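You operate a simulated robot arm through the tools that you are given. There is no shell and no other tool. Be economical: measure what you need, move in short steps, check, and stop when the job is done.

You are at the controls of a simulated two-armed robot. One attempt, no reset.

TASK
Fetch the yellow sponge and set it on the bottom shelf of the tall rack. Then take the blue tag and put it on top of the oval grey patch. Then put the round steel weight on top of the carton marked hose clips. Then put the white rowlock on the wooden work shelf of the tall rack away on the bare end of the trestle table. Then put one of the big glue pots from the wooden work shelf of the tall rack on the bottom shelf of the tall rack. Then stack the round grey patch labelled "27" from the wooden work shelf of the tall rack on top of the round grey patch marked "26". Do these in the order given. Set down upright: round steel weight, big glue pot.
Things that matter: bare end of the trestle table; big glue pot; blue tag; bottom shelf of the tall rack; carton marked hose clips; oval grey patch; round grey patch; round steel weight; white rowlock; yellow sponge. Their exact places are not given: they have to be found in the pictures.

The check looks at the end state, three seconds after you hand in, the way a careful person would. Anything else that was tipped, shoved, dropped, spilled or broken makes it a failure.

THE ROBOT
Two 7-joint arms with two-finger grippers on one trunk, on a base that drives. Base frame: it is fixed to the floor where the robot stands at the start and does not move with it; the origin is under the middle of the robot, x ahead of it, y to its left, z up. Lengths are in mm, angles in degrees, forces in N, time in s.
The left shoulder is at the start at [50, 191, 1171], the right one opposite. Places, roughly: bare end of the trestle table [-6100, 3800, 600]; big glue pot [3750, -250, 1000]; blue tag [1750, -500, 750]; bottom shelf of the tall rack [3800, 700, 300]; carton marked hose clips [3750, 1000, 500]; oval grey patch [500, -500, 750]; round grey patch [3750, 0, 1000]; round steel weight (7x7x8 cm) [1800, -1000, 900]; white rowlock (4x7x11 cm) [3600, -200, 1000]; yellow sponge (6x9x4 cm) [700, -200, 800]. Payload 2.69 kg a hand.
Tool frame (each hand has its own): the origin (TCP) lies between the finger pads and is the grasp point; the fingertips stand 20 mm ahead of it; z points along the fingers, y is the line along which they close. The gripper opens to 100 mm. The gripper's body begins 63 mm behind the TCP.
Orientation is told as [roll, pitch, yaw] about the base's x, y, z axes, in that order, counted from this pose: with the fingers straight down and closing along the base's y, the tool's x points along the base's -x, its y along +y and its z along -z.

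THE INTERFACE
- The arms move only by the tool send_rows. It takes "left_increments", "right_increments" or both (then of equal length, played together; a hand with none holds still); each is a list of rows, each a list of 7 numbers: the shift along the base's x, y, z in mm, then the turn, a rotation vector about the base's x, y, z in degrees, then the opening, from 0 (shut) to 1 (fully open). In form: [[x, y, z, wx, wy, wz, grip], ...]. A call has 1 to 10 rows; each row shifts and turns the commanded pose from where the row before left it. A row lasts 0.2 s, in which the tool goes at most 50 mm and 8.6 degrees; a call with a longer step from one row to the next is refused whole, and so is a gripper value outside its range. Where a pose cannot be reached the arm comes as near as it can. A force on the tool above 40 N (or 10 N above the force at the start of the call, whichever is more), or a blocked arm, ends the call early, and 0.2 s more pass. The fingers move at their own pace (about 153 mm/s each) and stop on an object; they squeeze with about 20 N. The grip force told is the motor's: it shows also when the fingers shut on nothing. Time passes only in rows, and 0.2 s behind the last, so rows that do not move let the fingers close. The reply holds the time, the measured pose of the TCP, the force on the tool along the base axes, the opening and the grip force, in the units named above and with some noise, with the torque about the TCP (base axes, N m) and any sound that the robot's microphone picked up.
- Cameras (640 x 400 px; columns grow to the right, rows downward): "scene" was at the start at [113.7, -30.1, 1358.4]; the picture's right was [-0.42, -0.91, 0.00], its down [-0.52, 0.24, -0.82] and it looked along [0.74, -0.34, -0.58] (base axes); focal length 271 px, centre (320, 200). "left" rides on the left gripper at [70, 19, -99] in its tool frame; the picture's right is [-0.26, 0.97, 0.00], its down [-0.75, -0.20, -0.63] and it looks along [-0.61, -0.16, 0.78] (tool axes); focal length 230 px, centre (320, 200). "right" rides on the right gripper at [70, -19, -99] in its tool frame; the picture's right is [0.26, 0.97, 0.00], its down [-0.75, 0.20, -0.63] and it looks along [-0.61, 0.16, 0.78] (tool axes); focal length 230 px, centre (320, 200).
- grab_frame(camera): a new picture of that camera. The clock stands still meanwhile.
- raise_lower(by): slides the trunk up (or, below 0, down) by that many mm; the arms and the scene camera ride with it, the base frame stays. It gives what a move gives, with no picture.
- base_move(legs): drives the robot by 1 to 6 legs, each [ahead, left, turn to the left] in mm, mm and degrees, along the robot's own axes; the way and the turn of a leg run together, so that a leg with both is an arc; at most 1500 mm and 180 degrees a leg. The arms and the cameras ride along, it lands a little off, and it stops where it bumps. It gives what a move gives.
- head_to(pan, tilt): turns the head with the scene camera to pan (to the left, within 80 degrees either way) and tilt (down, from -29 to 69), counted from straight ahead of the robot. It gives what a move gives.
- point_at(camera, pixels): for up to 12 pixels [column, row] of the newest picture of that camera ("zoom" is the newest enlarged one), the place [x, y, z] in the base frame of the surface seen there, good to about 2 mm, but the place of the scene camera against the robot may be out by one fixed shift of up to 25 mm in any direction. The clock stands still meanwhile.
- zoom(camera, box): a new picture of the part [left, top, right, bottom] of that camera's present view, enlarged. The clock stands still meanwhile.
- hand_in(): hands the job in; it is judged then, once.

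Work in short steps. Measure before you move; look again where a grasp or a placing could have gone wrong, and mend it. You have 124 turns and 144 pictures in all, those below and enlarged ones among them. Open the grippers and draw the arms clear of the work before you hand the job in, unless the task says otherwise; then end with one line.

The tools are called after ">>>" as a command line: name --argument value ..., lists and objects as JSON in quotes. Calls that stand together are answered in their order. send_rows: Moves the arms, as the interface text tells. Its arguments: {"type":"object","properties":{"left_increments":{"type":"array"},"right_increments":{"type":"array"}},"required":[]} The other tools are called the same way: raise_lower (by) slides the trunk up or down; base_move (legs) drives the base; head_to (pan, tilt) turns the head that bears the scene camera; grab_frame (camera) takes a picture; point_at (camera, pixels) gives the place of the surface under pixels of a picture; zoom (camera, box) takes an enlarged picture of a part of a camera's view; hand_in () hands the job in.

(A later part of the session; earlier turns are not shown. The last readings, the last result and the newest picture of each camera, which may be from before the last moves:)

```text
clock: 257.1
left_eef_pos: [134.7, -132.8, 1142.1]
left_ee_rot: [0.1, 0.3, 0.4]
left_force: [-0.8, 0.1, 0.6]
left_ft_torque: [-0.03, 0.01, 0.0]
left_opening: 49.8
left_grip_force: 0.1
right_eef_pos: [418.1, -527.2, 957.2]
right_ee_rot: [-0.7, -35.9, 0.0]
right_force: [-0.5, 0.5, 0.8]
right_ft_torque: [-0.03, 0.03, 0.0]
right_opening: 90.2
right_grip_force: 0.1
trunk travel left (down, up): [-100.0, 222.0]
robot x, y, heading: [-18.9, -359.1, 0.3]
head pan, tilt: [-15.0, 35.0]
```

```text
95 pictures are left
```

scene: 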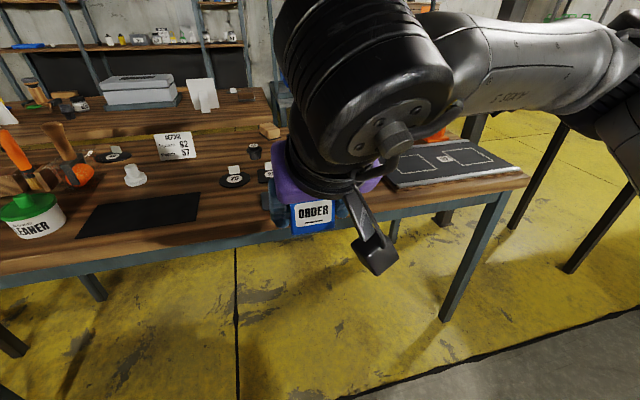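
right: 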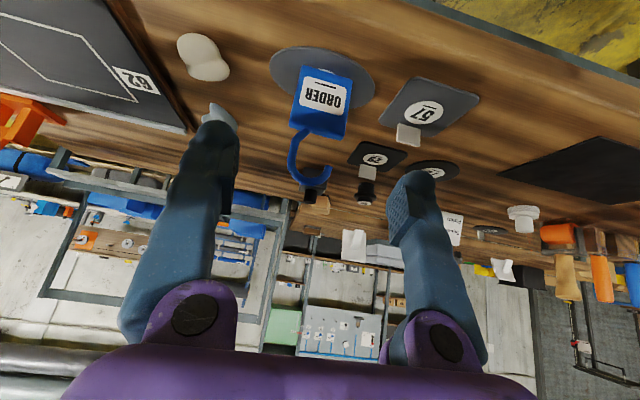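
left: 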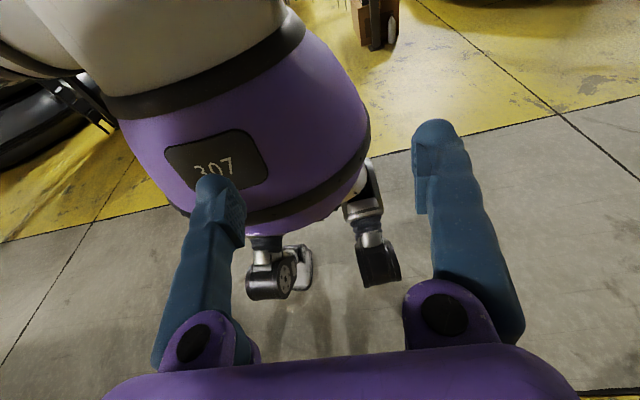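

The tag stands on the oval patch. Next is the weight: I untilt and raise the right hand, then drive round to the aisle by the bin bench.

>>> send_rows --right_increments '[[-15, 0, 15, 0, 7.2, 0, 0.9], [-15, 0, 15, 0, 7.2, 0, 0.9], [-15, 10, 15, 0, 7.2, 0, 0.9], [-15, 10, 15, 0, 7.2, 0, 0.9], [-15, 10, 10, 0, 7.2, 0, 0.9]]'

>>> base_move --legs '[[-205, 0, -0.4], [0, 1020, 0], [0, 1020, 0], [0, 1020, 0]]'

>>> base_move --legs '[[1480, 0, 0], [1480, 0, 0]]'

>>> base_move --legs '[[0, -1230, 0], [0, -1230, 0], [0, -1230, 0], [0, 0, 180]]'

>>> head_to --pan 0 --tilt 25

>>> grab_frame --camera "scene"

```text
clock: 258.3
left_eef_pos: [134.7, -133.3, 1141.3]
left_ee_rot: [0.0, 0.3, 0.4]
left_force: [0.3, 0.5, 0.6]
left_ft_torque: [-0.03, 0.0, 0.01]
left_opening: 49.8
left_grip_force: 0.2
right_eef_pos: [343.9, -495.0, 1029.1]
right_ee_rot: [-0.7, 0.1, -0.1]
right_force: [-0.5, -0.4, -0.3]
right_ft_torque: [0.0, -0.02, 0.01]
right_opening: 89.9
right_grip_force: 0.1
trunk travel left (down, up): [-100.0, 222.0]
robot x, y, heading: [-19.9, -357.7, 0.4]
head pan, tilt: [-15.0, 35.0]
```

```text
clock: 286.6
left_eef_pos: [-28.0, 2929.6, 1142.0]
left_ee_rot: [0.0, 0.3, -0.4]
left_force: [0.1, -0.9, -0.4]
left_ft_torque: [0.0, -0.05, -0.02]
left_opening: 50.0
left_grip_force: 0.0
right_eef_pos: [175.4, 2563.1, 1028.9]
right_ee_rot: [-0.7, 0.1, -1.0]
right_force: [-0.5, -0.3, -0.1]
right_ft_torque: [0.06, 0.01, 0.04]
right_opening: 89.8
right_grip_force: 0.1
trunk travel left (down, up): [-100.0, 222.0]
robot x, y, heading: [-187.2, 2705.3, -0.5]
head pan, tilt: [-15.0, 35.0]
```

```text
clock: 300.9
left_eef_pos: [2946.3, 2881.1, 1141.3]
left_ee_rot: [0.0, 0.3, -0.7]
left_force: [-0.1, -1.0, -0.5]
left_ft_torque: [-0.01, -0.03, -0.02]
left_opening: 49.9
left_grip_force: 0.1
right_eef_pos: [3148.5, 2514.9, 1028.8]
right_ee_rot: [-0.7, 0.1, -1.2]
right_force: [0.1, -0.4, -0.8]
right_ft_torque: [0.01, 0.01, 0.01]
right_opening: 90.1
right_grip_force: 0.2
trunk travel left (down, up): [-100.0, 222.0]
robot x, y, heading: [2785.3, 2657.1, -0.9]
head pan, tilt: [-15.0, 35.0]
```

```text
clock: 340.8
left_eef_pos: [2599.8, -1273.9, 1141.4]
left_ee_rot: [0.1, 0.3, -178.9]
left_force: [-0.4, -0.8, 0.1]
left_ft_torque: [0.03, -0.01, -0.02]
left_opening: 50.0
left_grip_force: 0.1
right_eef_pos: [2385.5, -914.4, 1028.5]
right_ee_rot: [-0.7, 0.1, -179.4]
right_force: [-0.2, 0.9, -0.3]
right_ft_torque: [-0.04, 0.0, 0.0]
right_opening: 90.0
right_grip_force: 0.1
trunk travel left (down, up): [-100.0, 222.0]
robot x, y, heading: [2751.7, -1043.6, -178.9]
head pan, tilt: [-15.0, 35.0]
```

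```text
clock: 341.5
left_eef_pos: [2600.6, -1274.2, 1141.4]
left_ee_rot: [0.1, 0.3, -178.8]
left_force: [0.0, 0.1, 0.1]
left_ft_torque: [-0.01, -0.02, 0.01]
left_opening: 49.9
left_grip_force: 0.1
right_eef_pos: [2386.7, -914.8, 1029.6]
right_ee_rot: [-0.7, 0.1, -179.5]
right_force: [0.2, -0.2, 0.4]
right_ft_torque: [-0.01, 0.02, 0.03]
right_opening: 89.9
right_grip_force: 0.1
trunk travel left (down, up): [-100.0, 222.0]
robot x, y, heading: [2751.6, -1047.6, -179.2]
head pan, tilt: [0.0, 25.0]
```

```text
94 pictures are left
```

scene: 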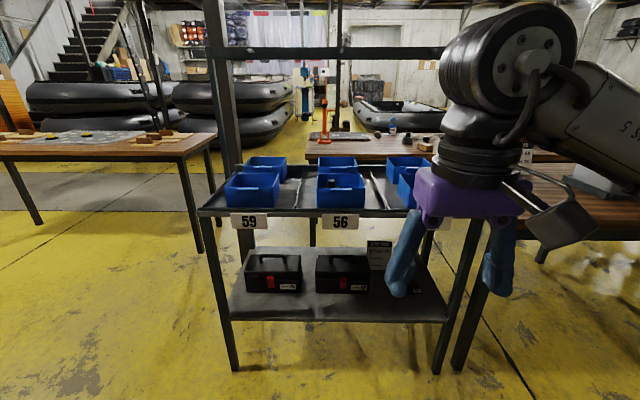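

The weight should be in one of the bins; something dark sits at (330,180). I drive closer, raise the trunk for a view into the bins, and zoom.

>>> base_move --legs '[[400, 0, -0.8]]'

>>> raise_lower --by 220

>>> head_to --pan 0 --tilt 40

>>> grab_frame --camera "scene"

>>> grab_frame --camera "right"

```text
clock: 344.0
left_eef_pos: [2196.8, -1276.5, 1142.3]
left_ee_rot: [0.0, 0.3, -179.9]
left_force: [-0.7, -0.8, 0.1]
left_ft_torque: [0.02, -0.04, -0.02]
left_opening: 50.2
left_grip_force: 0.1
right_eef_pos: [1987.8, -910.9, 1029.1]
right_ee_rot: [-0.8, 0.1, 179.6]
right_force: [0.2, 0.2, -0.8]
right_ft_torque: [0.02, -0.02, 0.01]
right_opening: 90.0
right_grip_force: 0.1
trunk travel left (down, up): [-100.0, 222.0]
robot x, y, heading: [2352.5, -1049.6, 180.3]
head pan, tilt: [0.0, 25.0]
```

```text
clock: 346.4
left_eef_pos: [2197.0, -1275.0, 1362.7]
left_ee_rot: [0.1, 0.4, -179.9]
left_force: [-0.6, -0.8, 0.3]
left_ft_torque: [0.0, -0.01, -0.01]
left_opening: 50.0
left_grip_force: 0.0
right_eef_pos: [1988.6, -911.7, 1248.2]
right_ee_rot: [-0.8, 0.1, 179.6]
right_force: [-0.4, 0.6, 0.2]
right_ft_torque: [0.01, 0.01, -0.03]
right_opening: 90.1
right_grip_force: 0.0
trunk travel left (down, up): [-320.0, 2.0]
robot x, y, heading: [2351.7, -1050.7, 179.9]
head pan, tilt: [0.0, 25.0]
```

```text
clock: 347.1
left_eef_pos: [2197.2, -1274.9, 1361.1]
left_ee_rot: [0.0, 0.3, -179.9]
left_force: [-0.1, -0.2, -0.2]
left_ft_torque: [0.04, 0.01, -0.01]
left_opening: 50.0
left_grip_force: 0.2
right_eef_pos: [1989.1, -911.0, 1248.7]
right_ee_rot: [-0.7, 0.2, 179.6]
right_force: [-1.0, -0.4, 0.1]
right_ft_torque: [0.04, 0.01, -0.01]
right_opening: 89.9
right_grip_force: 0.1
trunk travel left (down, up): [-320.0, 2.0]
robot x, y, heading: [2353.5, -1052.3, 180.0]
head pan, tilt: [0.0, 40.0]
```

```text
93 pictures are left
```

scene: 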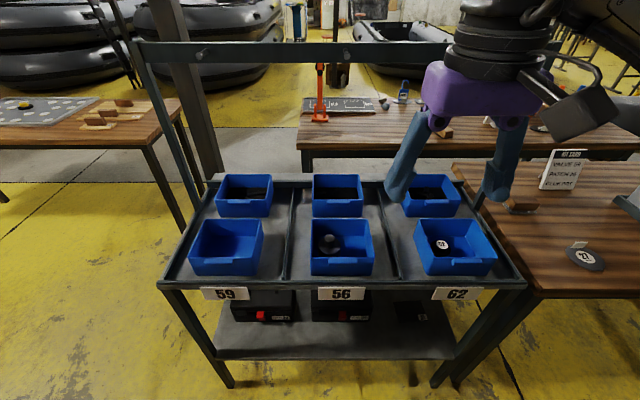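

```text
92 pictures are left
```

right: 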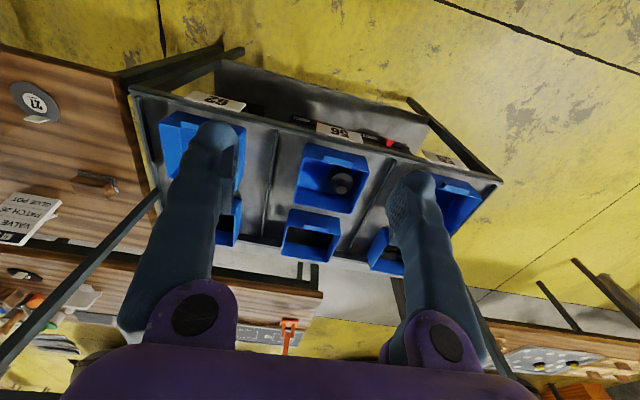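

The weight is in the middle front bin "56". I zoom in with both cameras and measure.

>>> zoom --camera "scene" --box '[290, 200, 400, 290]'

>>> zoom --camera "right" --box '[280, 130, 390, 220]'

>>> point_at --camera "right" --pixels '[[342, 184], [330, 182], [354, 184], [336, 156], [304, 150], [367, 165], [354, 212], [297, 202], [318, 190], [330, 200], [340, 172]]'

```text
4.44 times, centred on (345, 245) of scene
```

zoom: 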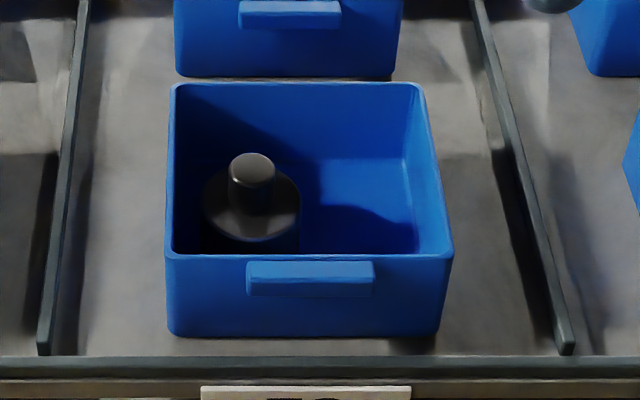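

```text
4.44 times, centred on (335, 175) of right
```

zoom: 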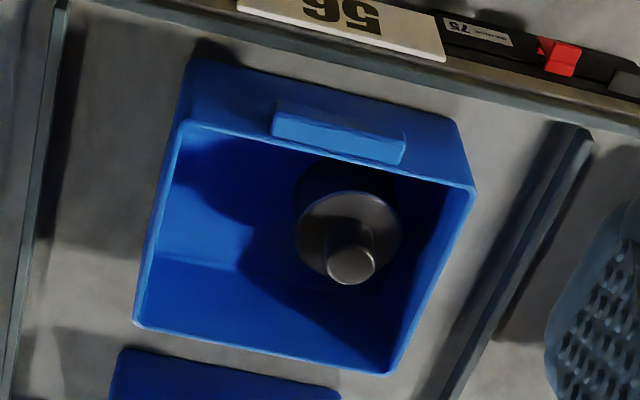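

```text
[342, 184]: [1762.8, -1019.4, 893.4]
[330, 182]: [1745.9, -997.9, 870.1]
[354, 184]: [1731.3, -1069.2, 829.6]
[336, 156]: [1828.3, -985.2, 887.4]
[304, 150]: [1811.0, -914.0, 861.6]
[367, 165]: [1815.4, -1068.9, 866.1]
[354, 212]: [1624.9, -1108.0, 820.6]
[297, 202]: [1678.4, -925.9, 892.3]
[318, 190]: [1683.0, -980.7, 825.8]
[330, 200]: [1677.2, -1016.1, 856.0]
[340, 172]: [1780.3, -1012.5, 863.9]
```

I measure the knob precisely in a zoomed view, and step the base closer with the trunk lower.

>>> point_at --camera "zoom" --pixels '[[351, 265], [335, 262], [368, 266], [350, 252], [350, 280], [320, 225], [375, 215], [348, 205], [302, 235], [398, 240]]'

>>> base_move --legs '[[90, 0, 0]]'

>>> raise_lower --by -190

>>> send_rows --right_increments '[[-30, -20, 0, 0, 0, 0, 0.8], [-30, -20, 0, 0, 0, 0, 0.8], [-25, -20, 0, 0, 0, 0, 0.7], [0, -20, 0, 0, 0, 0, 0.6], [0, -20, 0, 0, 0, 0, 0.6]]'

>>> grab_frame --camera "right"

```text
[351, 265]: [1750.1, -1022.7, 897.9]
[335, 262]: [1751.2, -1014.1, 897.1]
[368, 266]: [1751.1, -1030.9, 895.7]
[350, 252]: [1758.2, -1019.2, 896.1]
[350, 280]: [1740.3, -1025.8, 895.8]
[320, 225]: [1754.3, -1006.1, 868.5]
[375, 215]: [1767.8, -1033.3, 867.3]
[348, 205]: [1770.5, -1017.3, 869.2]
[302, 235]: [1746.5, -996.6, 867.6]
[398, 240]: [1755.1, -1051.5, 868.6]
```

```text
clock: 348.2
left_eef_pos: [2108.5, -1275.4, 1362.8]
left_ee_rot: [0.0, 0.4, -179.9]
left_force: [0.1, -0.9, -0.3]
left_ft_torque: [0.05, -0.01, 0.03]
left_opening: 50.0
left_grip_force: 0.0
right_eef_pos: [1899.3, -911.2, 1248.0]
right_ee_rot: [-0.7, 0.1, 179.7]
right_force: [-0.5, -0.8, 0.1]
right_ft_torque: [-0.02, -0.02, 0.04]
right_opening: 90.0
right_grip_force: 0.0
trunk travel left (down, up): [-320.0, 2.0]
robot x, y, heading: [2260.9, -1052.2, -179.9]
head pan, tilt: [0.0, 40.0]
```

```text
clock: 350.3
left_eef_pos: [2107.9, -1274.9, 1171.8]
left_ee_rot: [0.0, 0.3, -179.9]
left_force: [-0.8, -0.1, 0.2]
left_ft_torque: [-0.03, 0.02, -0.01]
left_opening: 49.9
left_grip_force: 0.1
right_eef_pos: [1900.8, -911.3, 1058.7]
right_ee_rot: [-0.7, 0.0, 179.7]
right_force: [0.0, 0.6, 0.1]
right_ft_torque: [-0.01, -0.03, 0.01]
right_opening: 90.0
right_grip_force: 0.0
trunk travel left (down, up): [-130.0, 192.0]
robot x, y, heading: [2261.3, -1049.0, -179.9]
head pan, tilt: [0.0, 40.0]
```

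```text
clock: 351.5
left_eef_pos: [2107.5, -1276.1, 1172.0]
left_ee_rot: [0.0, 0.1, -179.9]
left_force: [0.1, -0.1, 0.3]
left_ft_torque: [0.03, 0.01, 0.0]
left_opening: 50.0
left_grip_force: 0.0
right_eef_pos: [1814.0, -1011.8, 1059.3]
right_ee_rot: [-0.8, 0.1, 179.7]
right_force: [0.3, 0.0, -0.3]
right_ft_torque: [0.01, 0.0, 0.04]
right_opening: 60.2
right_grip_force: 0.0
trunk travel left (down, up): [-130.0, 192.0]
robot x, y, heading: [2262.1, -1048.6, -180.0]
head pan, tilt: [0.0, 40.0]
```

```text
89 pictures are left
```

right: 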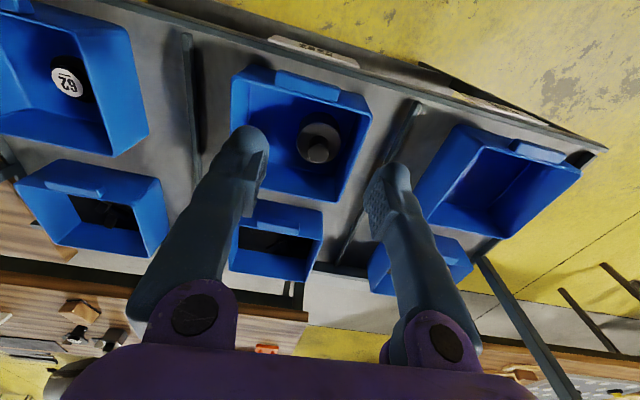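

The knob is at (1750,-1022), top z≈897, and the body top is 868. I go down with 45 mm opening to TCP z≈891 and close on the knob.

>>> send_rows --right_increments '[[-22, -4, -10, 0, 0, 0, 0.45], [-22, -3, -20, 0, 0, 0, 0.45], [-20, -3, -30, 0, 0, 0, 0.45], [0, 0, -30, 0, 0, 0, 0.45], [0, 0, -30, 0, 0, 0, 0.45]]'

>>> zoom --camera "right" --box '[190, 80, 450, 280]'

```text
clock: 352.7
left_eef_pos: [2107.6, -1275.7, 1170.8]
left_ee_rot: [0.0, 0.3, -179.9]
left_force: [0.0, 0.6, 1.1]
left_ft_torque: [0.0, -0.01, 0.0]
left_opening: 49.9
left_grip_force: 0.1
right_eef_pos: [1751.1, -1021.1, 937.4]
right_ee_rot: [-0.8, 0.2, 179.8]
right_force: [-0.6, 0.6, 0.8]
right_ft_torque: [0.0, 0.0, -0.01]
right_opening: 45.0
right_grip_force: 0.0
trunk travel left (down, up): [-130.0, 192.0]
robot x, y, heading: [2265.4, -1049.2, -179.9]
head pan, tilt: [0.0, 40.0]
```

```text
2.00 times, centred on (320, 180) of right
```

zoom: 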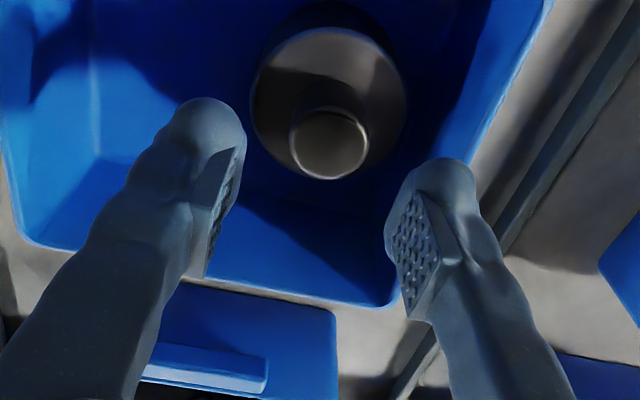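

>>> point_at --camera "zoom" --pixels '[[330, 140], [330, 160], [295, 145], [365, 150], [330, 115], [330, 35], [258, 95], [405, 105], [515, 60], [490, 130]]'

```text
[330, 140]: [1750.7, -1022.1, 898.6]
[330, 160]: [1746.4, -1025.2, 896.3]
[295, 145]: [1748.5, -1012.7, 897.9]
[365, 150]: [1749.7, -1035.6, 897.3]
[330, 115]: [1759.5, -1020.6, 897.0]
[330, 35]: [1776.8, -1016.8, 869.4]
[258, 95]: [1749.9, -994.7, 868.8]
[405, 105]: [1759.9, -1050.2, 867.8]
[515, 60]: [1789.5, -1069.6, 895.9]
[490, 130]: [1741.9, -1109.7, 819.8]
```

It's well aligned. I descend the last 46 mm and close.

>>> send_rows --right_increments '[[0, -2, -18, 0, 0, 0, 0.45], [0, 0, -18, 0, 0, 0, 0.45], [0, 0, -10, 0, 0, 0, 0.45], [0, 0, 0, 0, 0, 0, 0], [0, 0, 0, 0, 0, 0, 0], [0, 0, 0, 0, 0, 0, 0], [0, 0, 15, 0, 0, 0, 0], [0, 0, 15, 0, 0, 0, 0], [0, 0, 30, 0, 0, 0, 0], [0, 0, 30, 0, 0, 0, 0]]'

>>> grab_frame --camera "right"

```text
clock: 354.9
left_eef_pos: [2107.7, -1275.7, 1171.3]
left_ee_rot: [-0.1, 0.2, -179.9]
left_force: [-0.1, -0.6, 0.4]
left_ft_torque: [-0.01, 0.01, 0.01]
left_opening: 50.2
left_grip_force: 0.1
right_eef_pos: [1751.6, -1024.7, 982.2]
right_ee_rot: [-0.7, 0.1, 179.7]
right_force: [-0.7, 0.7, -10.3]
right_ft_torque: [-0.01, 0.0, -0.03]
right_opening: 27.1
right_grip_force: 20.2
trunk travel left (down, up): [-130.0, 192.0]
robot x, y, heading: [2262.7, -1053.0, -180.1]
head pan, tilt: [0.0, 40.0]
```

```text
87 pictures are left
```

right: 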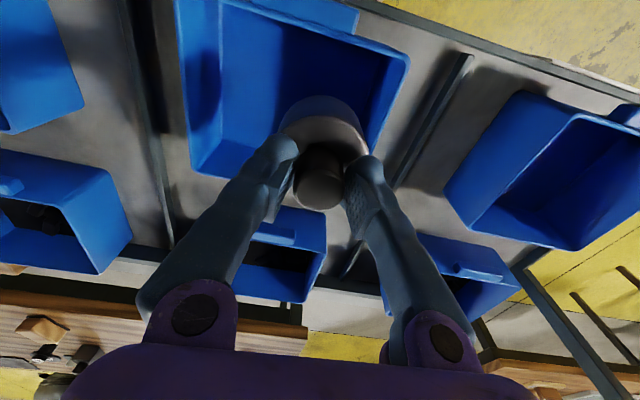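

The weight is lifted (about 10 N). I raise it a bit more, draw back, then go to the rack facing the hose clips carton.

>>> send_rows --right_increments '[[0, 0, 30, 0, 0, 0, 0], [10, 0, 20, 0, 0, 0, 0], [25, 10, 0, 0, 0, 0, 0], [35, 15, 0, 0, 0, 0, 0], [35, 20, 0, 0, 0, 0, 0], [30, 20, 0, 0, 0, 0, 0]]'

>>> base_move --legs '[[-480, 0, 0], [0, 0, 180]]'

>>> base_move --legs '[[0, 1060, 0], [0, 1080, 0]]'

>>> head_to --pan 0 --tilt 35

>>> grab_frame --camera "scene"

```text
clock: 356.3
left_eef_pos: [2107.9, -1275.0, 1171.8]
left_ee_rot: [0.1, 0.3, -179.9]
left_force: [0.2, 0.1, -0.3]
left_ft_torque: [-0.03, 0.04, -0.02]
left_opening: 49.9
left_grip_force: 0.1
right_eef_pos: [1886.5, -957.4, 1032.7]
right_ee_rot: [-0.7, 0.0, 179.6]
right_force: [0.1, 0.2, -10.5]
right_ft_torque: [-0.03, 0.0, 0.01]
right_opening: 27.0
right_grip_force: 20.5
trunk travel left (down, up): [-130.0, 192.0]
robot x, y, heading: [2263.1, -1048.3, -180.0]
head pan, tilt: [0.0, 40.0]
```

```text
clock: 366.5
left_eef_pos: [2905.2, -824.5, 1171.8]
left_ee_rot: [0.0, 0.2, -0.3]
left_force: [-0.4, -0.4, -0.2]
left_ft_torque: [-0.01, -0.02, 0.03]
left_opening: 49.9
left_grip_force: 0.0
right_eef_pos: [3124.7, -1145.1, 1032.9]
right_ee_rot: [-0.7, 0.1, -0.9]
right_force: [0.3, -0.5, -10.1]
right_ft_torque: [-0.01, 0.03, -0.03]
right_opening: 27.2
right_grip_force: 19.7
trunk travel left (down, up): [-130.0, 192.0]
robot x, y, heading: [2751.0, -1048.3, -0.3]
head pan, tilt: [0.0, 40.0]
```

```text
clock: 385.5
left_eef_pos: [2911.9, 1317.6, 1170.8]
left_ee_rot: [0.0, 0.4, -0.2]
left_force: [1.1, -0.7, -0.2]
left_ft_torque: [0.01, -0.02, -0.01]
left_opening: 50.0
left_grip_force: 0.1
right_eef_pos: [3132.7, 1000.1, 1033.5]
right_ee_rot: [-0.8, 0.1, -0.6]
right_force: [0.6, 0.0, -9.9]
right_ft_torque: [0.0, 0.01, 0.01]
right_opening: 27.3
right_grip_force: 19.9
trunk travel left (down, up): [-130.0, 192.0]
robot x, y, heading: [2750.4, 1092.4, -0.2]
head pan, tilt: [0.0, 40.0]
```

```text
clock: 386.1
left_eef_pos: [2911.3, 1317.4, 1170.5]
left_ee_rot: [0.1, 0.3, -0.3]
left_force: [0.2, 1.1, 0.1]
left_ft_torque: [-0.02, -0.01, 0.04]
left_opening: 50.2
left_grip_force: 0.1
right_eef_pos: [3132.2, 1000.2, 1031.4]
right_ee_rot: [-0.7, 0.1, -0.7]
right_force: [0.3, 0.8, -10.5]
right_ft_torque: [0.0, 0.02, 0.01]
right_opening: 27.0
right_grip_force: 20.0
trunk travel left (down, up): [-130.0, 192.0]
robot x, y, heading: [2755.1, 1095.9, -0.3]
head pan, tilt: [0.0, 35.0]
```

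```text
86 pictures are left
```

scene: 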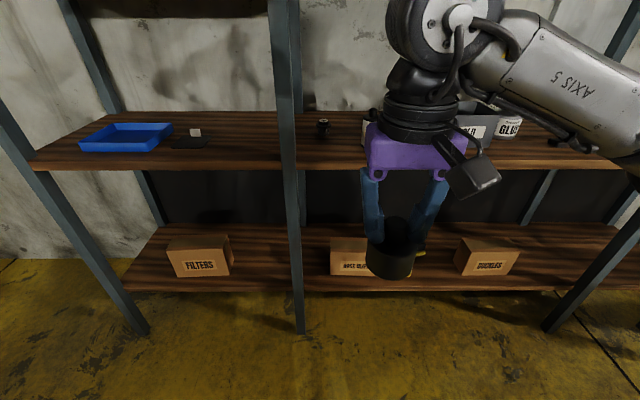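

I lower the trunk and hand to carry height (weight bottom about 35 mm above the carton top), still outside the rack, then look.

>>> raise_lower --by -130

>>> send_rows --right_increments '[[0, -10, -35, 0, 0, 0, 0], [0, -10, -40, 0, 0, 0, 0], [0, -10, -40, 0, 0, 0, 0], [0, -10, -40, 0, 0, 0, 0], [0, -10, -40, 0, 0, 0, 0], [0, -10, -40, 0, 0, 0, 0], [0, -10, -40, 0, 0, 0, 0], [0, 0, -40, 0, 0, 0, 0], [0, 0, -27, 0, 0, 0, 0]]'

>>> base_move --legs '[[250, 0, 0.3]]'

>>> grab_frame --camera "right"

>>> grab_frame --camera "scene"

```text
clock: 387.7
left_eef_pos: [2910.7, 1317.7, 1042.3]
left_ee_rot: [0.0, 0.3, -0.2]
left_force: [0.2, 0.4, -0.2]
left_ft_torque: [0.01, 0.01, 0.02]
left_opening: 49.9
left_grip_force: 0.0
right_eef_pos: [3132.5, 999.9, 903.5]
right_ee_rot: [-0.7, 0.1, -0.7]
right_force: [-0.5, 0.8, -10.2]
right_ft_torque: [-0.01, 0.0, 0.0]
right_opening: 27.2
right_grip_force: 20.1
trunk travel left (down, up): [0.0, 322.0]
robot x, y, heading: [2755.6, 1091.3, -0.5]
head pan, tilt: [0.0, 35.0]
```

```text
clock: 389.7
left_eef_pos: [2912.0, 1317.5, 1041.8]
left_ee_rot: [0.1, 0.3, -0.2]
left_force: [-0.3, -0.3, -0.8]
left_ft_torque: [0.02, 0.01, 0.01]
left_opening: 50.0
left_grip_force: 0.0
right_eef_pos: [3132.6, 929.5, 559.8]
right_ee_rot: [-0.7, 0.1, -0.6]
right_force: [0.2, 0.6, -10.1]
right_ft_torque: [0.01, 0.02, -0.02]
right_opening: 26.9
right_grip_force: 19.9
trunk travel left (down, up): [0.0, 322.0]
robot x, y, heading: [2757.8, 1092.6, -0.1]
head pan, tilt: [0.0, 35.0]
```

```text
clock: 391.6
left_eef_pos: [3162.8, 1319.0, 1041.0]
left_ee_rot: [0.1, 0.2, 0.0]
left_force: [-0.6, 0.6, -0.6]
left_ft_torque: [0.01, -0.01, 0.0]
left_opening: 49.7
left_grip_force: 0.1
right_eef_pos: [3385.1, 930.8, 561.2]
right_ee_rot: [-0.7, 0.2, -0.2]
right_force: [-0.4, -0.6, -10.5]
right_ft_torque: [0.02, 0.03, 0.0]
right_opening: 27.2
right_grip_force: 20.3
trunk travel left (down, up): [0.0, 322.0]
robot x, y, heading: [3008.3, 1092.1, -0.1]
head pan, tilt: [0.0, 35.0]
```

```text
85 pictures are left
```

right: 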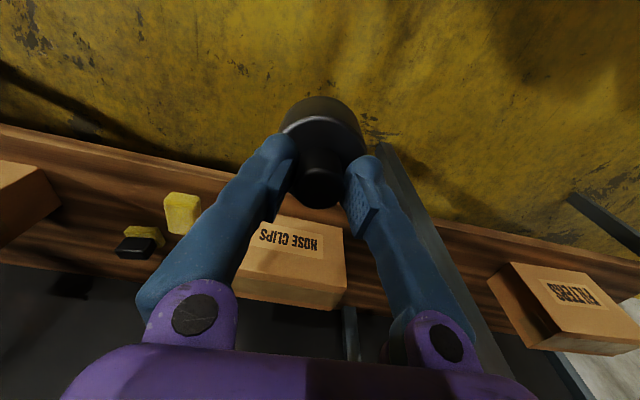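

```text
84 pictures are left
```

scene: 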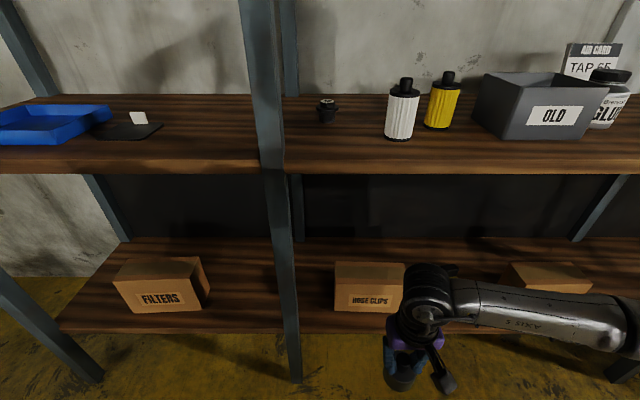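

>>> point_at --camera "right" --pixels '[[290, 262], [250, 262], [335, 278], [290, 285], [330, 295], [345, 275], [343, 232], [290, 225], [240, 290], [333, 307]]'

>>> point_at --camera "scene" --pixels '[[370, 275], [335, 268], [404, 268], [370, 300], [340, 172], [340, 155], [275, 260], [340, 265], [425, 300], [520, 300]]'

```text
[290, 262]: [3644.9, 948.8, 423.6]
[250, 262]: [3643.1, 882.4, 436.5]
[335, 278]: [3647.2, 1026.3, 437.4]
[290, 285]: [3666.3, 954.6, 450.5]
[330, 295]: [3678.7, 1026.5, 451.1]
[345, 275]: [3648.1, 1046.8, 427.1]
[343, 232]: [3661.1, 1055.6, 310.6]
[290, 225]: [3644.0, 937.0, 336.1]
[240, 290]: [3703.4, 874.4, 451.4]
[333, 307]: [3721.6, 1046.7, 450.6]
```

```text
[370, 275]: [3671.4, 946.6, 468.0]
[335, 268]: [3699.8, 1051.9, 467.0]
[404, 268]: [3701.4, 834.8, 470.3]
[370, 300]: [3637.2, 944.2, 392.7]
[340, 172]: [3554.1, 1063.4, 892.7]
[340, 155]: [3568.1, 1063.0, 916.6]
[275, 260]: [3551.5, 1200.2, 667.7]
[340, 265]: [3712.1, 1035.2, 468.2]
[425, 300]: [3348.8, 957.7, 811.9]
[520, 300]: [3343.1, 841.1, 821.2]
```

The carton top is at z 451, y 828–1050, with the front at x≈3645. The wrist top is about z 795, under the work shelf (≈860). I drive 175 mm in and re-measure the carton's back edge.

>>> base_move --legs '[[175, 0, 0]]'

>>> grab_frame --camera "right"

```text
clock: 393.1
left_eef_pos: [3338.6, 1318.4, 1041.9]
left_ee_rot: [0.1, 0.3, 0.2]
left_force: [-0.2, 0.2, 0.3]
left_ft_torque: [0.01, -0.03, -0.02]
left_opening: 50.0
left_grip_force: 0.0
right_eef_pos: [3559.9, 931.5, 560.0]
right_ee_rot: [-0.7, 0.2, -0.2]
right_force: [-0.6, 0.5, -11.1]
right_ft_torque: [0.04, -0.02, 0.01]
right_opening: 27.2
right_grip_force: 19.5
trunk travel left (down, up): [0.0, 322.0]
robot x, y, heading: [3185.7, 1092.4, -0.0]
head pan, tilt: [0.0, 35.0]
```

```text
83 pictures are left
```

right: 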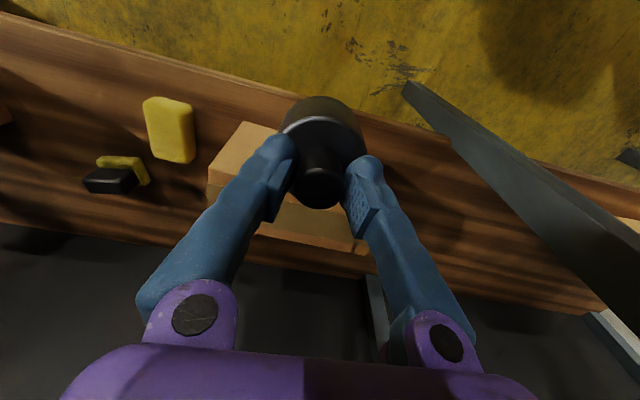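

>>> point_at --camera "right" --pixels '[[300, 205], [300, 225], [300, 240], [320, 248], [212, 190], [240, 140], [350, 252], [300, 245], [213, 170]]'

```text
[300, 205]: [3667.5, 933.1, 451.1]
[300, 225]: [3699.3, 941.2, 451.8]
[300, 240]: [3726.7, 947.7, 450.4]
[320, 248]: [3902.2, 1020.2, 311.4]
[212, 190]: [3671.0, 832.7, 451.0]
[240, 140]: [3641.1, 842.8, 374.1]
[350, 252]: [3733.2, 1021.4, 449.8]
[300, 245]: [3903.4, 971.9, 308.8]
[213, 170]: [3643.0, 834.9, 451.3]
```

The carton top spans x 3643–3732, so its centre is (3688,941). I extend over it and lower towards contact.

>>> send_rows --right_increments '[[20, 2, 0, 0, 0, 0, 0], [22, 2, 0, 0, 0, 0, 0], [22, 2, 0, 0, 0, 0, 0], [22, 2, 0, 0, 0, 0, 0], [22, 1, 0, 0, 0, 0, 0], [20, 1, 0, 0, 0, 0, 0], [0, 0, -10, 0, 0, 0, 0], [0, 0, -10, 0, 0, 0, 0], [0, 0, -8, 0, 0, 0, 0]]'

>>> zoom --camera "right" --box '[180, 60, 460, 260]'

```text
clock: 395.1
left_eef_pos: [3337.9, 1318.7, 1041.4]
left_ee_rot: [0.1, 0.2, 0.1]
left_force: [-0.7, -0.6, 0.6]
left_ft_torque: [-0.03, -0.01, -0.01]
left_opening: 49.8
left_grip_force: 0.1
right_eef_pos: [3687.3, 941.4, 531.6]
right_ee_rot: [-0.8, 0.2, -0.3]
right_force: [0.0, -0.4, -9.2]
right_ft_torque: [-0.02, 0.03, -0.02]
right_opening: 27.0
right_grip_force: 20.2
trunk travel left (down, up): [0.0, 322.0]
robot x, y, heading: [3180.8, 1090.1, -0.1]
head pan, tilt: [0.0, 35.0]
```

```text
2.00 times, centred on (320, 160) of right
```

zoom: 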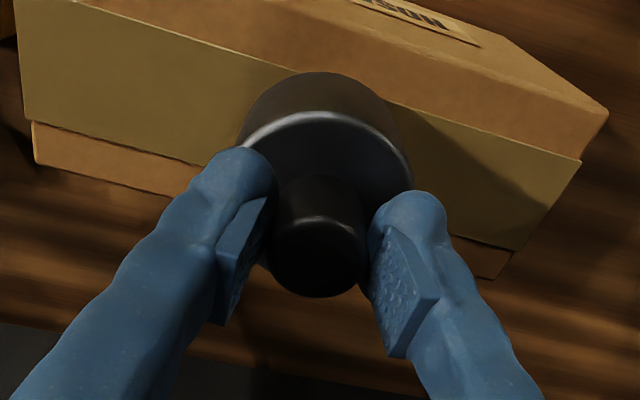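

>>> send_rows --right_increments '[[0, 0, -2, 0, 0, 0, 0], [0, 0, -2, 0, 0, 0, 0], [0, 0, 0, 0, 0, 0, 0]]'

>>> send_rows --right_increments '[[0, 0, -1.5, 0, 0, 0, 0], [0, 0, -1.5, 0, 0, 0, 0], [0, 0, 0, 0, 0, 0, 0]]'

```text
clock: 395.9
left_eef_pos: [3337.9, 1318.1, 1042.1]
left_ee_rot: [0.1, 0.2, 0.1]
left_force: [-0.1, -0.6, -0.6]
left_ft_torque: [-0.01, -0.03, -0.03]
left_opening: 50.1
left_grip_force: 0.0
right_eef_pos: [3689.8, 940.1, 528.6]
right_ee_rot: [-0.7, 0.3, -0.3]
right_force: [0.4, 0.0, -9.9]
right_ft_torque: [0.0, -0.02, -0.02]
right_opening: 27.3
right_grip_force: 20.2
trunk travel left (down, up): [0.0, 322.0]
robot x, y, heading: [3183.3, 1092.7, -0.2]
head pan, tilt: [0.0, 35.0]
```

```text
clock: 396.6
left_eef_pos: [3337.9, 1317.4, 1041.7]
left_ee_rot: [0.1, 0.3, 0.0]
left_force: [-0.4, 0.0, -0.6]
left_ft_torque: [-0.01, 0.0, 0.03]
left_opening: 50.2
left_grip_force: 0.0
right_eef_pos: [3687.6, 941.0, 525.1]
right_ee_rot: [-0.7, 0.1, -0.3]
right_force: [-0.1, 1.3, -10.4]
right_ft_torque: [-0.02, 0.01, -0.01]
right_opening: 27.0
right_grip_force: 19.8
trunk travel left (down, up): [0.0, 322.0]
robot x, y, heading: [3180.0, 1093.3, -0.1]
head pan, tilt: [0.0, 35.0]
```

No contact yet (still -10 N), so I keep lowering in small steps.

>>> send_rows --right_increments '[[0, 0, -1.5, 0, 0, 0, 0], [0, 0, -1.5, 0, 0, 0, 0], [0, 0, 0, 0, 0, 0, 0]]'

>>> send_rows --right_increments '[[0, 0, -1.5, 0, 0, 0, 0], [0, 0, 0, 0, 0, 0, 0]]'

```text
clock: 397.4
left_eef_pos: [3337.6, 1318.8, 1041.0]
left_ee_rot: [0.1, 0.3, 0.2]
left_force: [-0.3, 0.3, 0.2]
left_ft_torque: [-0.02, 0.01, 0.01]
left_opening: 50.4
left_grip_force: 0.0
right_eef_pos: [3688.7, 941.2, 521.6]
right_ee_rot: [-0.7, 0.2, -0.3]
right_force: [0.1, -0.3, -10.2]
right_ft_torque: [0.02, 0.01, -0.01]
right_opening: 27.0
right_grip_force: 20.1
trunk travel left (down, up): [0.0, 322.0]
robot x, y, heading: [3177.2, 1093.1, -0.0]
head pan, tilt: [0.0, 35.0]
```

```text
clock: 398.1
left_eef_pos: [3337.7, 1318.1, 1041.6]
left_ee_rot: [0.0, 0.2, 0.1]
left_force: [-0.2, 0.7, -0.2]
left_ft_torque: [0.01, -0.01, 0.02]
left_opening: 49.9
left_grip_force: 0.2
right_eef_pos: [3687.3, 940.6, 522.2]
right_ee_rot: [-0.7, 0.2, -0.3]
right_force: [-2.2, -1.4, -3.2]
right_ft_torque: [0.1, 0.07, 0.03]
right_opening: 27.1
right_grip_force: 20.1
trunk travel left (down, up): [0.0, 322.0]
robot x, y, heading: [3182.1, 1095.0, 0.1]
head pan, tilt: [0.0, 35.0]
```

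Contact now: the load dropped to 3 N. I lower 1 mm more, open, and rise.

>>> send_rows --right_increments '[[0, 0, -1, 0, 0, 0, 0], [0, 0, 0, 0, 0, 0, 0.4], [0, 0, 0, 0, 0, 0, 0.5], [0, 0, 15, 0, 0, 0, 0.5], [0, 0, 20, 0, 0, 0, 0.5], [0, 0, 12, 0, 0, 0, 0.5], [-30, 0, 0, 0, 0, 0, 0.5], [-40, 0, 0, 0, 0, 0, 0.5], [-40, 0, 0, 0, 0, 0, 0.5], [-20, 0, 0, 0, 0, 0, 0.5]]'

>>> grab_frame --camera "right"

```text
clock: 400.2
left_eef_pos: [3336.7, 1318.5, 1040.2]
left_ee_rot: [0.0, 0.3, 0.2]
left_force: [0.4, 0.9, -0.1]
left_ft_torque: [0.02, 0.04, -0.02]
left_opening: 50.1
left_grip_force: 0.1
right_eef_pos: [3557.6, 941.5, 566.6]
right_ee_rot: [-0.6, 0.2, -0.4]
right_force: [0.9, 0.1, -0.4]
right_ft_torque: [-0.01, 0.05, 0.0]
right_opening: 50.0
right_grip_force: 0.1
trunk travel left (down, up): [0.0, 322.0]
robot x, y, heading: [3184.5, 1092.7, 0.1]
head pan, tilt: [0.0, 35.0]
```

```text
81 pictures are left
```

right: 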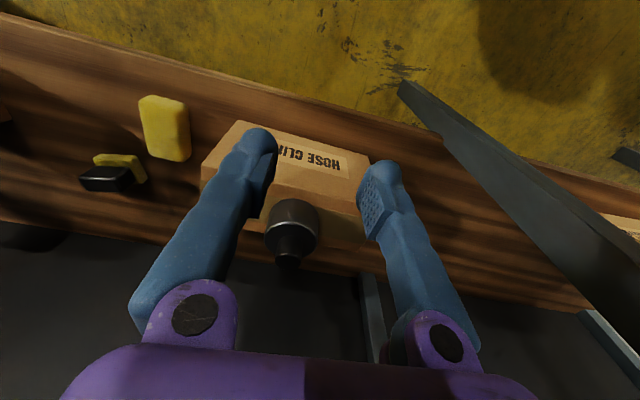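

The weight stands on the carton. I back out, raise the arm and trunk, and move in front of the work shelf near y≈-100.

>>> base_move --legs '[[-450, 0, 0]]'

>>> send_rows --right_increments '[[0, -5, 45, 0, 0, 0, 1], [0, -5, 45, 0, 0, 0, 1], [0, -5, 45, 0, 0, 0, 1], [0, -5, 45, 0, 0, 0, 1], [0, -5, 45, 0, 0, 0, 1], [0, -5, 45, 0, 0, 0, 1], [0, -5, 45, 0, 0, 0, 1], [0, 0, 45, 0, 0, 0, 1]]'

>>> raise_lower --by 240

>>> base_move --legs '[[0, -1100, 0]]'

>>> head_to --pan 0 --tilt 30

>>> grab_frame --camera "scene"

```text
clock: 403.0
left_eef_pos: [2886.6, 1318.3, 1040.0]
left_ee_rot: [0.0, 0.2, 0.1]
left_force: [0.2, -0.2, 0.1]
left_ft_torque: [-0.04, -0.02, -0.03]
left_opening: 50.1
left_grip_force: 0.0
right_eef_pos: [3107.5, 941.6, 566.4]
right_ee_rot: [-0.6, 0.1, -0.4]
right_force: [0.2, 0.7, 0.1]
right_ft_torque: [0.04, -0.02, -0.03]
right_opening: 50.0
right_grip_force: 0.0
trunk travel left (down, up): [0.0, 322.0]
robot x, y, heading: [2729.7, 1092.3, -0.1]
head pan, tilt: [0.0, 35.0]
```

```text
clock: 404.8
left_eef_pos: [2886.7, 1318.4, 1041.7]
left_ee_rot: [0.0, 0.2, 0.0]
left_force: [-0.3, -0.3, 0.2]
left_ft_torque: [0.0, 0.03, -0.02]
left_opening: 49.9
left_grip_force: 0.1
right_eef_pos: [3107.1, 906.4, 927.2]
right_ee_rot: [-0.8, 0.1, -0.3]
right_force: [0.7, 0.0, 0.1]
right_ft_torque: [0.0, 0.02, 0.01]
right_opening: 99.8
right_grip_force: 0.0
trunk travel left (down, up): [0.0, 322.0]
robot x, y, heading: [2736.8, 1093.5, -0.2]
head pan, tilt: [0.0, 35.0]
```

```text
clock: 407.3
left_eef_pos: [2887.1, 1318.2, 1282.0]
left_ee_rot: [0.0, 0.2, 0.2]
left_force: [0.4, -0.7, 0.6]
left_ft_torque: [0.0, -0.02, 0.0]
left_opening: 49.7
left_grip_force: 0.1
right_eef_pos: [3106.9, 906.0, 1165.9]
right_ee_rot: [-0.6, 0.1, -0.4]
right_force: [0.2, 0.5, -0.3]
right_ft_torque: [0.02, 0.0, -0.03]
right_opening: 100.0
right_grip_force: 0.0
trunk travel left (down, up): [-240.0, 82.0]
robot x, y, heading: [2731.4, 1095.0, -0.2]
head pan, tilt: [0.0, 35.0]
```

```text
clock: 417.1
left_eef_pos: [2885.1, 226.4, 1281.7]
left_ee_rot: [0.0, 0.2, -0.1]
left_force: [-1.1, -0.7, 0.2]
left_ft_torque: [-0.03, 0.02, 0.0]
left_opening: 50.0
left_grip_force: 0.0
right_eef_pos: [3104.5, -187.0, 1164.9]
right_ee_rot: [-0.7, 0.1, -0.6]
right_force: [-0.3, 0.3, 0.1]
right_ft_torque: [0.02, 0.0, -0.05]
right_opening: 99.9
right_grip_force: 0.1
trunk travel left (down, up): [-240.0, 82.0]
robot x, y, heading: [2728.3, -1.3, -0.1]
head pan, tilt: [0.0, 35.0]
```

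```text
clock: 417.8
left_eef_pos: [2884.8, 226.2, 1281.9]
left_ee_rot: [-0.1, 0.2, -0.2]
left_force: [0.5, -0.7, 0.6]
left_ft_torque: [0.04, 0.02, 0.0]
left_opening: 49.9
left_grip_force: 0.0
right_eef_pos: [3104.0, -187.8, 1165.8]
right_ee_rot: [-0.7, 0.1, -0.6]
right_force: [-0.7, -0.6, -0.4]
right_ft_torque: [-0.04, -0.02, 0.0]
right_opening: 100.0
right_grip_force: 0.2
trunk travel left (down, up): [-240.0, 82.0]
robot x, y, heading: [2728.3, -0.2, -0.3]
head pan, tilt: [0.0, 30.0]
```

```text
80 pictures are left
```

scene: 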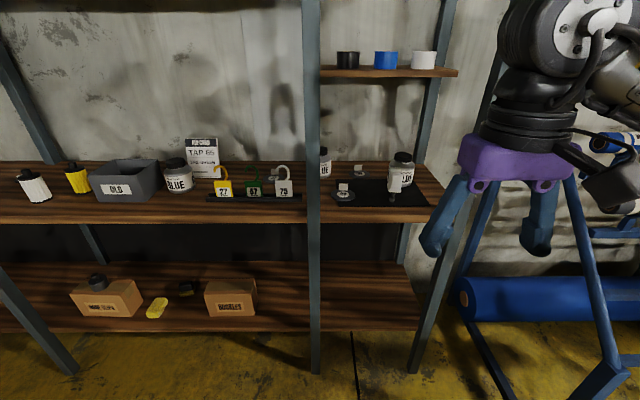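

I zoom on the right bay of the work shelf around (370,180).

>>> zoom --camera "scene" --box '[300, 140, 450, 220]'

>>> zoom --camera "scene" --box '[140, 130, 320, 220]'

```text
4.27 times, centred on (375, 180) of scene
```

zoom: 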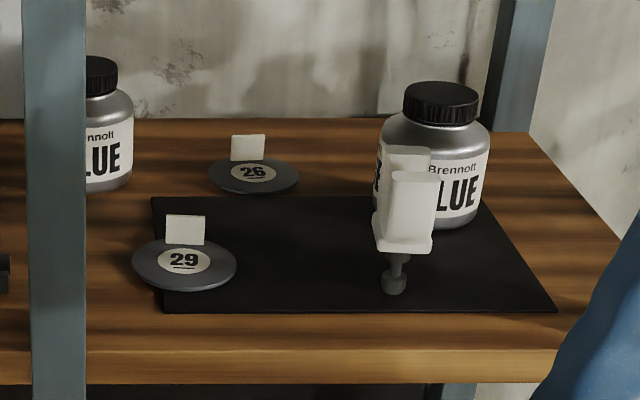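

```text
3.56 times, centred on (230, 175) of scene
```

zoom: 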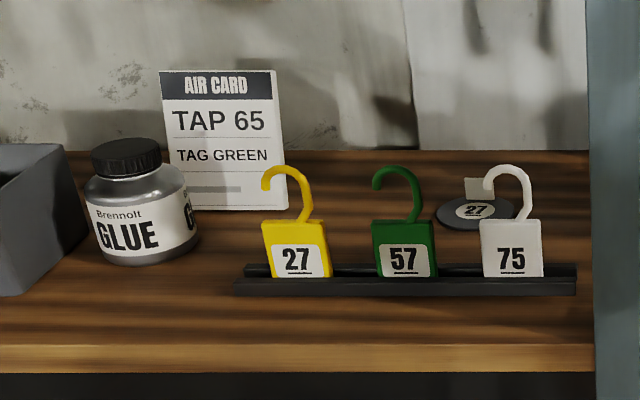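

>>> point_at --camera "scene" --pixels '[[397, 172], [388, 190], [392, 206], [392, 200], [405, 178], [400, 165], [390, 72], [390, 78], [325, 168], [403, 158], [180, 180], [315, 200]]'

>>> point_at --camera "zoom" --pixels '[[140, 250], [125, 150], [475, 212], [500, 222], [515, 250]]'

```text
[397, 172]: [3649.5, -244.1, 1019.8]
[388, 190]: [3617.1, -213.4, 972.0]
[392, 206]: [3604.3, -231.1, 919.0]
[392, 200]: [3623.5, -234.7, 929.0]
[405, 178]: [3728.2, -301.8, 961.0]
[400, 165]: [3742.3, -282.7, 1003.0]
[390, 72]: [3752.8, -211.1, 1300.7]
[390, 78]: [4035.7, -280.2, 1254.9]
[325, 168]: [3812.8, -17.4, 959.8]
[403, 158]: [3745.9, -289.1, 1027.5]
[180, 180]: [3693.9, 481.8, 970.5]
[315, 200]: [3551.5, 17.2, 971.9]
```

```text
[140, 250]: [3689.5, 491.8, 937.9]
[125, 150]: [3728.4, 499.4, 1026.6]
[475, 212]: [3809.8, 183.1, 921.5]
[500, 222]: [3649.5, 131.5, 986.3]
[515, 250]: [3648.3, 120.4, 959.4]
```

The rowlock is at about (3635,-235), with its top about 1003 and the shelf at ~902, in front of the upper shelf. I move in and look with the right camera.

>>> base_move --legs '[[380, -60, 0.2]]'

>>> grab_frame --camera "right"

>>> grab_frame --camera "scene"

```text
clock: 420.2
left_eef_pos: [3259.1, 165.3, 1280.5]
left_ee_rot: [0.0, 0.2, 0.1]
left_force: [-0.5, 0.1, 0.2]
left_ft_torque: [0.01, 0.02, 0.0]
left_opening: 50.1
left_grip_force: 0.1
right_eef_pos: [3481.2, -245.1, 1166.5]
right_ee_rot: [-0.7, 0.2, -0.3]
right_force: [-0.1, -0.6, 0.1]
right_ft_torque: [-0.01, 0.07, 0.0]
right_opening: 100.0
right_grip_force: 0.0
trunk travel left (down, up): [-240.0, 82.0]
robot x, y, heading: [3103.0, -59.7, 0.5]
head pan, tilt: [0.0, 30.0]
```

```text
77 pictures are left
```

right: 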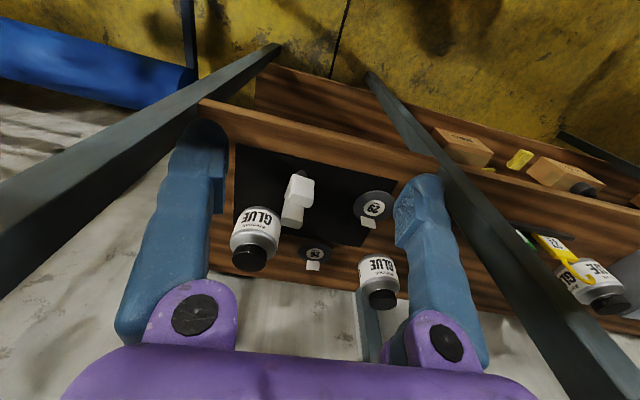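

```text
76 pictures are left
```

scene: 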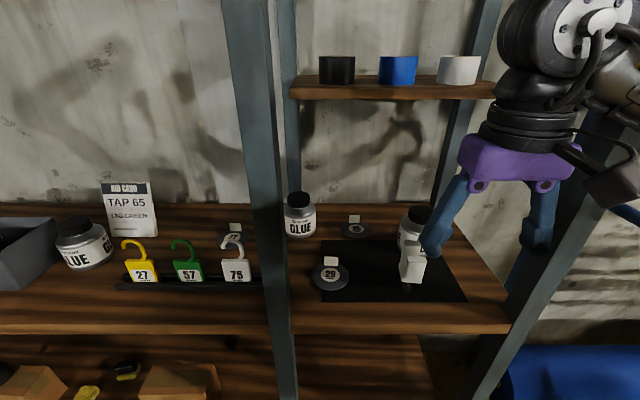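

The right rack leg may interfere with the right forearm. I pan the head right to measure both.

>>> head_to --pan -45 --tilt 25

>>> grab_frame --camera "scene"

>>> zoom --camera "right" --box '[210, 130, 430, 310]'

>>> point_at --camera "zoom" --pixels '[[262, 140], [240, 160], [238, 195], [225, 260], [262, 110], [300, 150], [130, 300], [110, 360], [480, 235], [310, 345], [490, 375], [505, 460]]'

```text
clock: 421.3
left_eef_pos: [3259.3, 165.2, 1281.8]
left_ee_rot: [0.1, 0.2, 0.0]
left_force: [0.6, -0.1, 0.5]
left_ft_torque: [0.01, -0.03, 0.03]
left_opening: 50.0
left_grip_force: 0.1
right_eef_pos: [3479.7, -247.8, 1166.9]
right_ee_rot: [-0.7, 0.0, -0.4]
right_force: [0.2, -0.3, -0.2]
right_ft_torque: [0.0, -0.04, 0.01]
right_opening: 100.1
right_grip_force: 0.0
trunk travel left (down, up): [-240.0, 82.0]
robot x, y, heading: [3109.5, -60.8, -0.0]
head pan, tilt: [-45.0, 25.0]
```

```text
75 pictures are left
```

scene: 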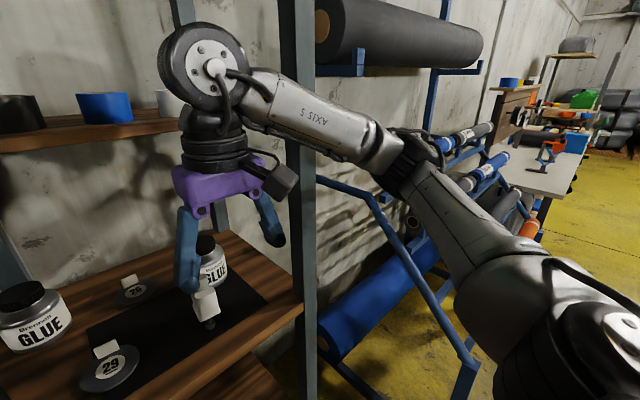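

```text
2.22 times, centred on (320, 220) of right
```

zoom: 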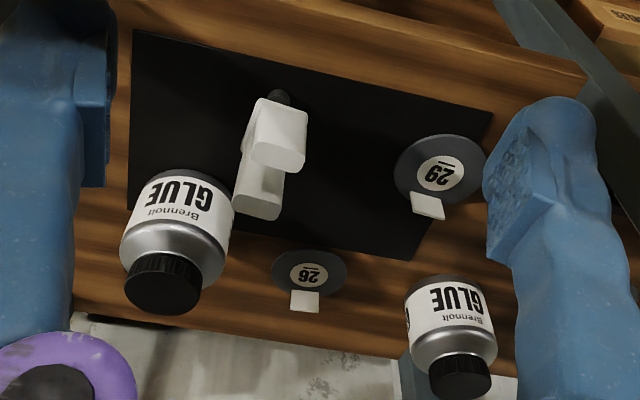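

```text
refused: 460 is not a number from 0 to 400
```

>>> point_at --camera "zoom" --pixels '[[262, 110], [280, 98], [278, 155], [258, 200], [245, 165], [290, 180], [303, 130], [130, 290], [163, 200], [440, 175], [310, 272], [455, 380]]'

>>> point_at --camera "scene" --pixels '[[310, 250], [300, 100], [265, 75], [370, 130], [345, 155], [400, 160], [280, 140], [205, 60], [315, 60], [205, 300]]'

```text
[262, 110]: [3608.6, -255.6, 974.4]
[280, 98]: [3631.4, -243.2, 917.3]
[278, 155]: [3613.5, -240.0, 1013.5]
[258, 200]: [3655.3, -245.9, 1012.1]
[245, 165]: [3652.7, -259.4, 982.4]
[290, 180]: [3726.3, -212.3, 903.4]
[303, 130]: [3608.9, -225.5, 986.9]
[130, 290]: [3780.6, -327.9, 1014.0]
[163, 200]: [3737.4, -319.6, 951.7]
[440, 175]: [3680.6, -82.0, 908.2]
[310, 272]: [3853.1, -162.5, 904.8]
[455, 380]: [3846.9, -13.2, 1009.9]
```

```text
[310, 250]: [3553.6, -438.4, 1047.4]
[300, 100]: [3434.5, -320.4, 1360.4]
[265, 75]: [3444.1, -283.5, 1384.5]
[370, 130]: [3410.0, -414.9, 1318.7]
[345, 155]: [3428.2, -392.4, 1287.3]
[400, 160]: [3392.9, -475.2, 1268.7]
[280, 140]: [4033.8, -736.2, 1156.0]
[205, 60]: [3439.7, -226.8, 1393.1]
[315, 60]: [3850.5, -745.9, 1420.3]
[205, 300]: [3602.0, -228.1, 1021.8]
```

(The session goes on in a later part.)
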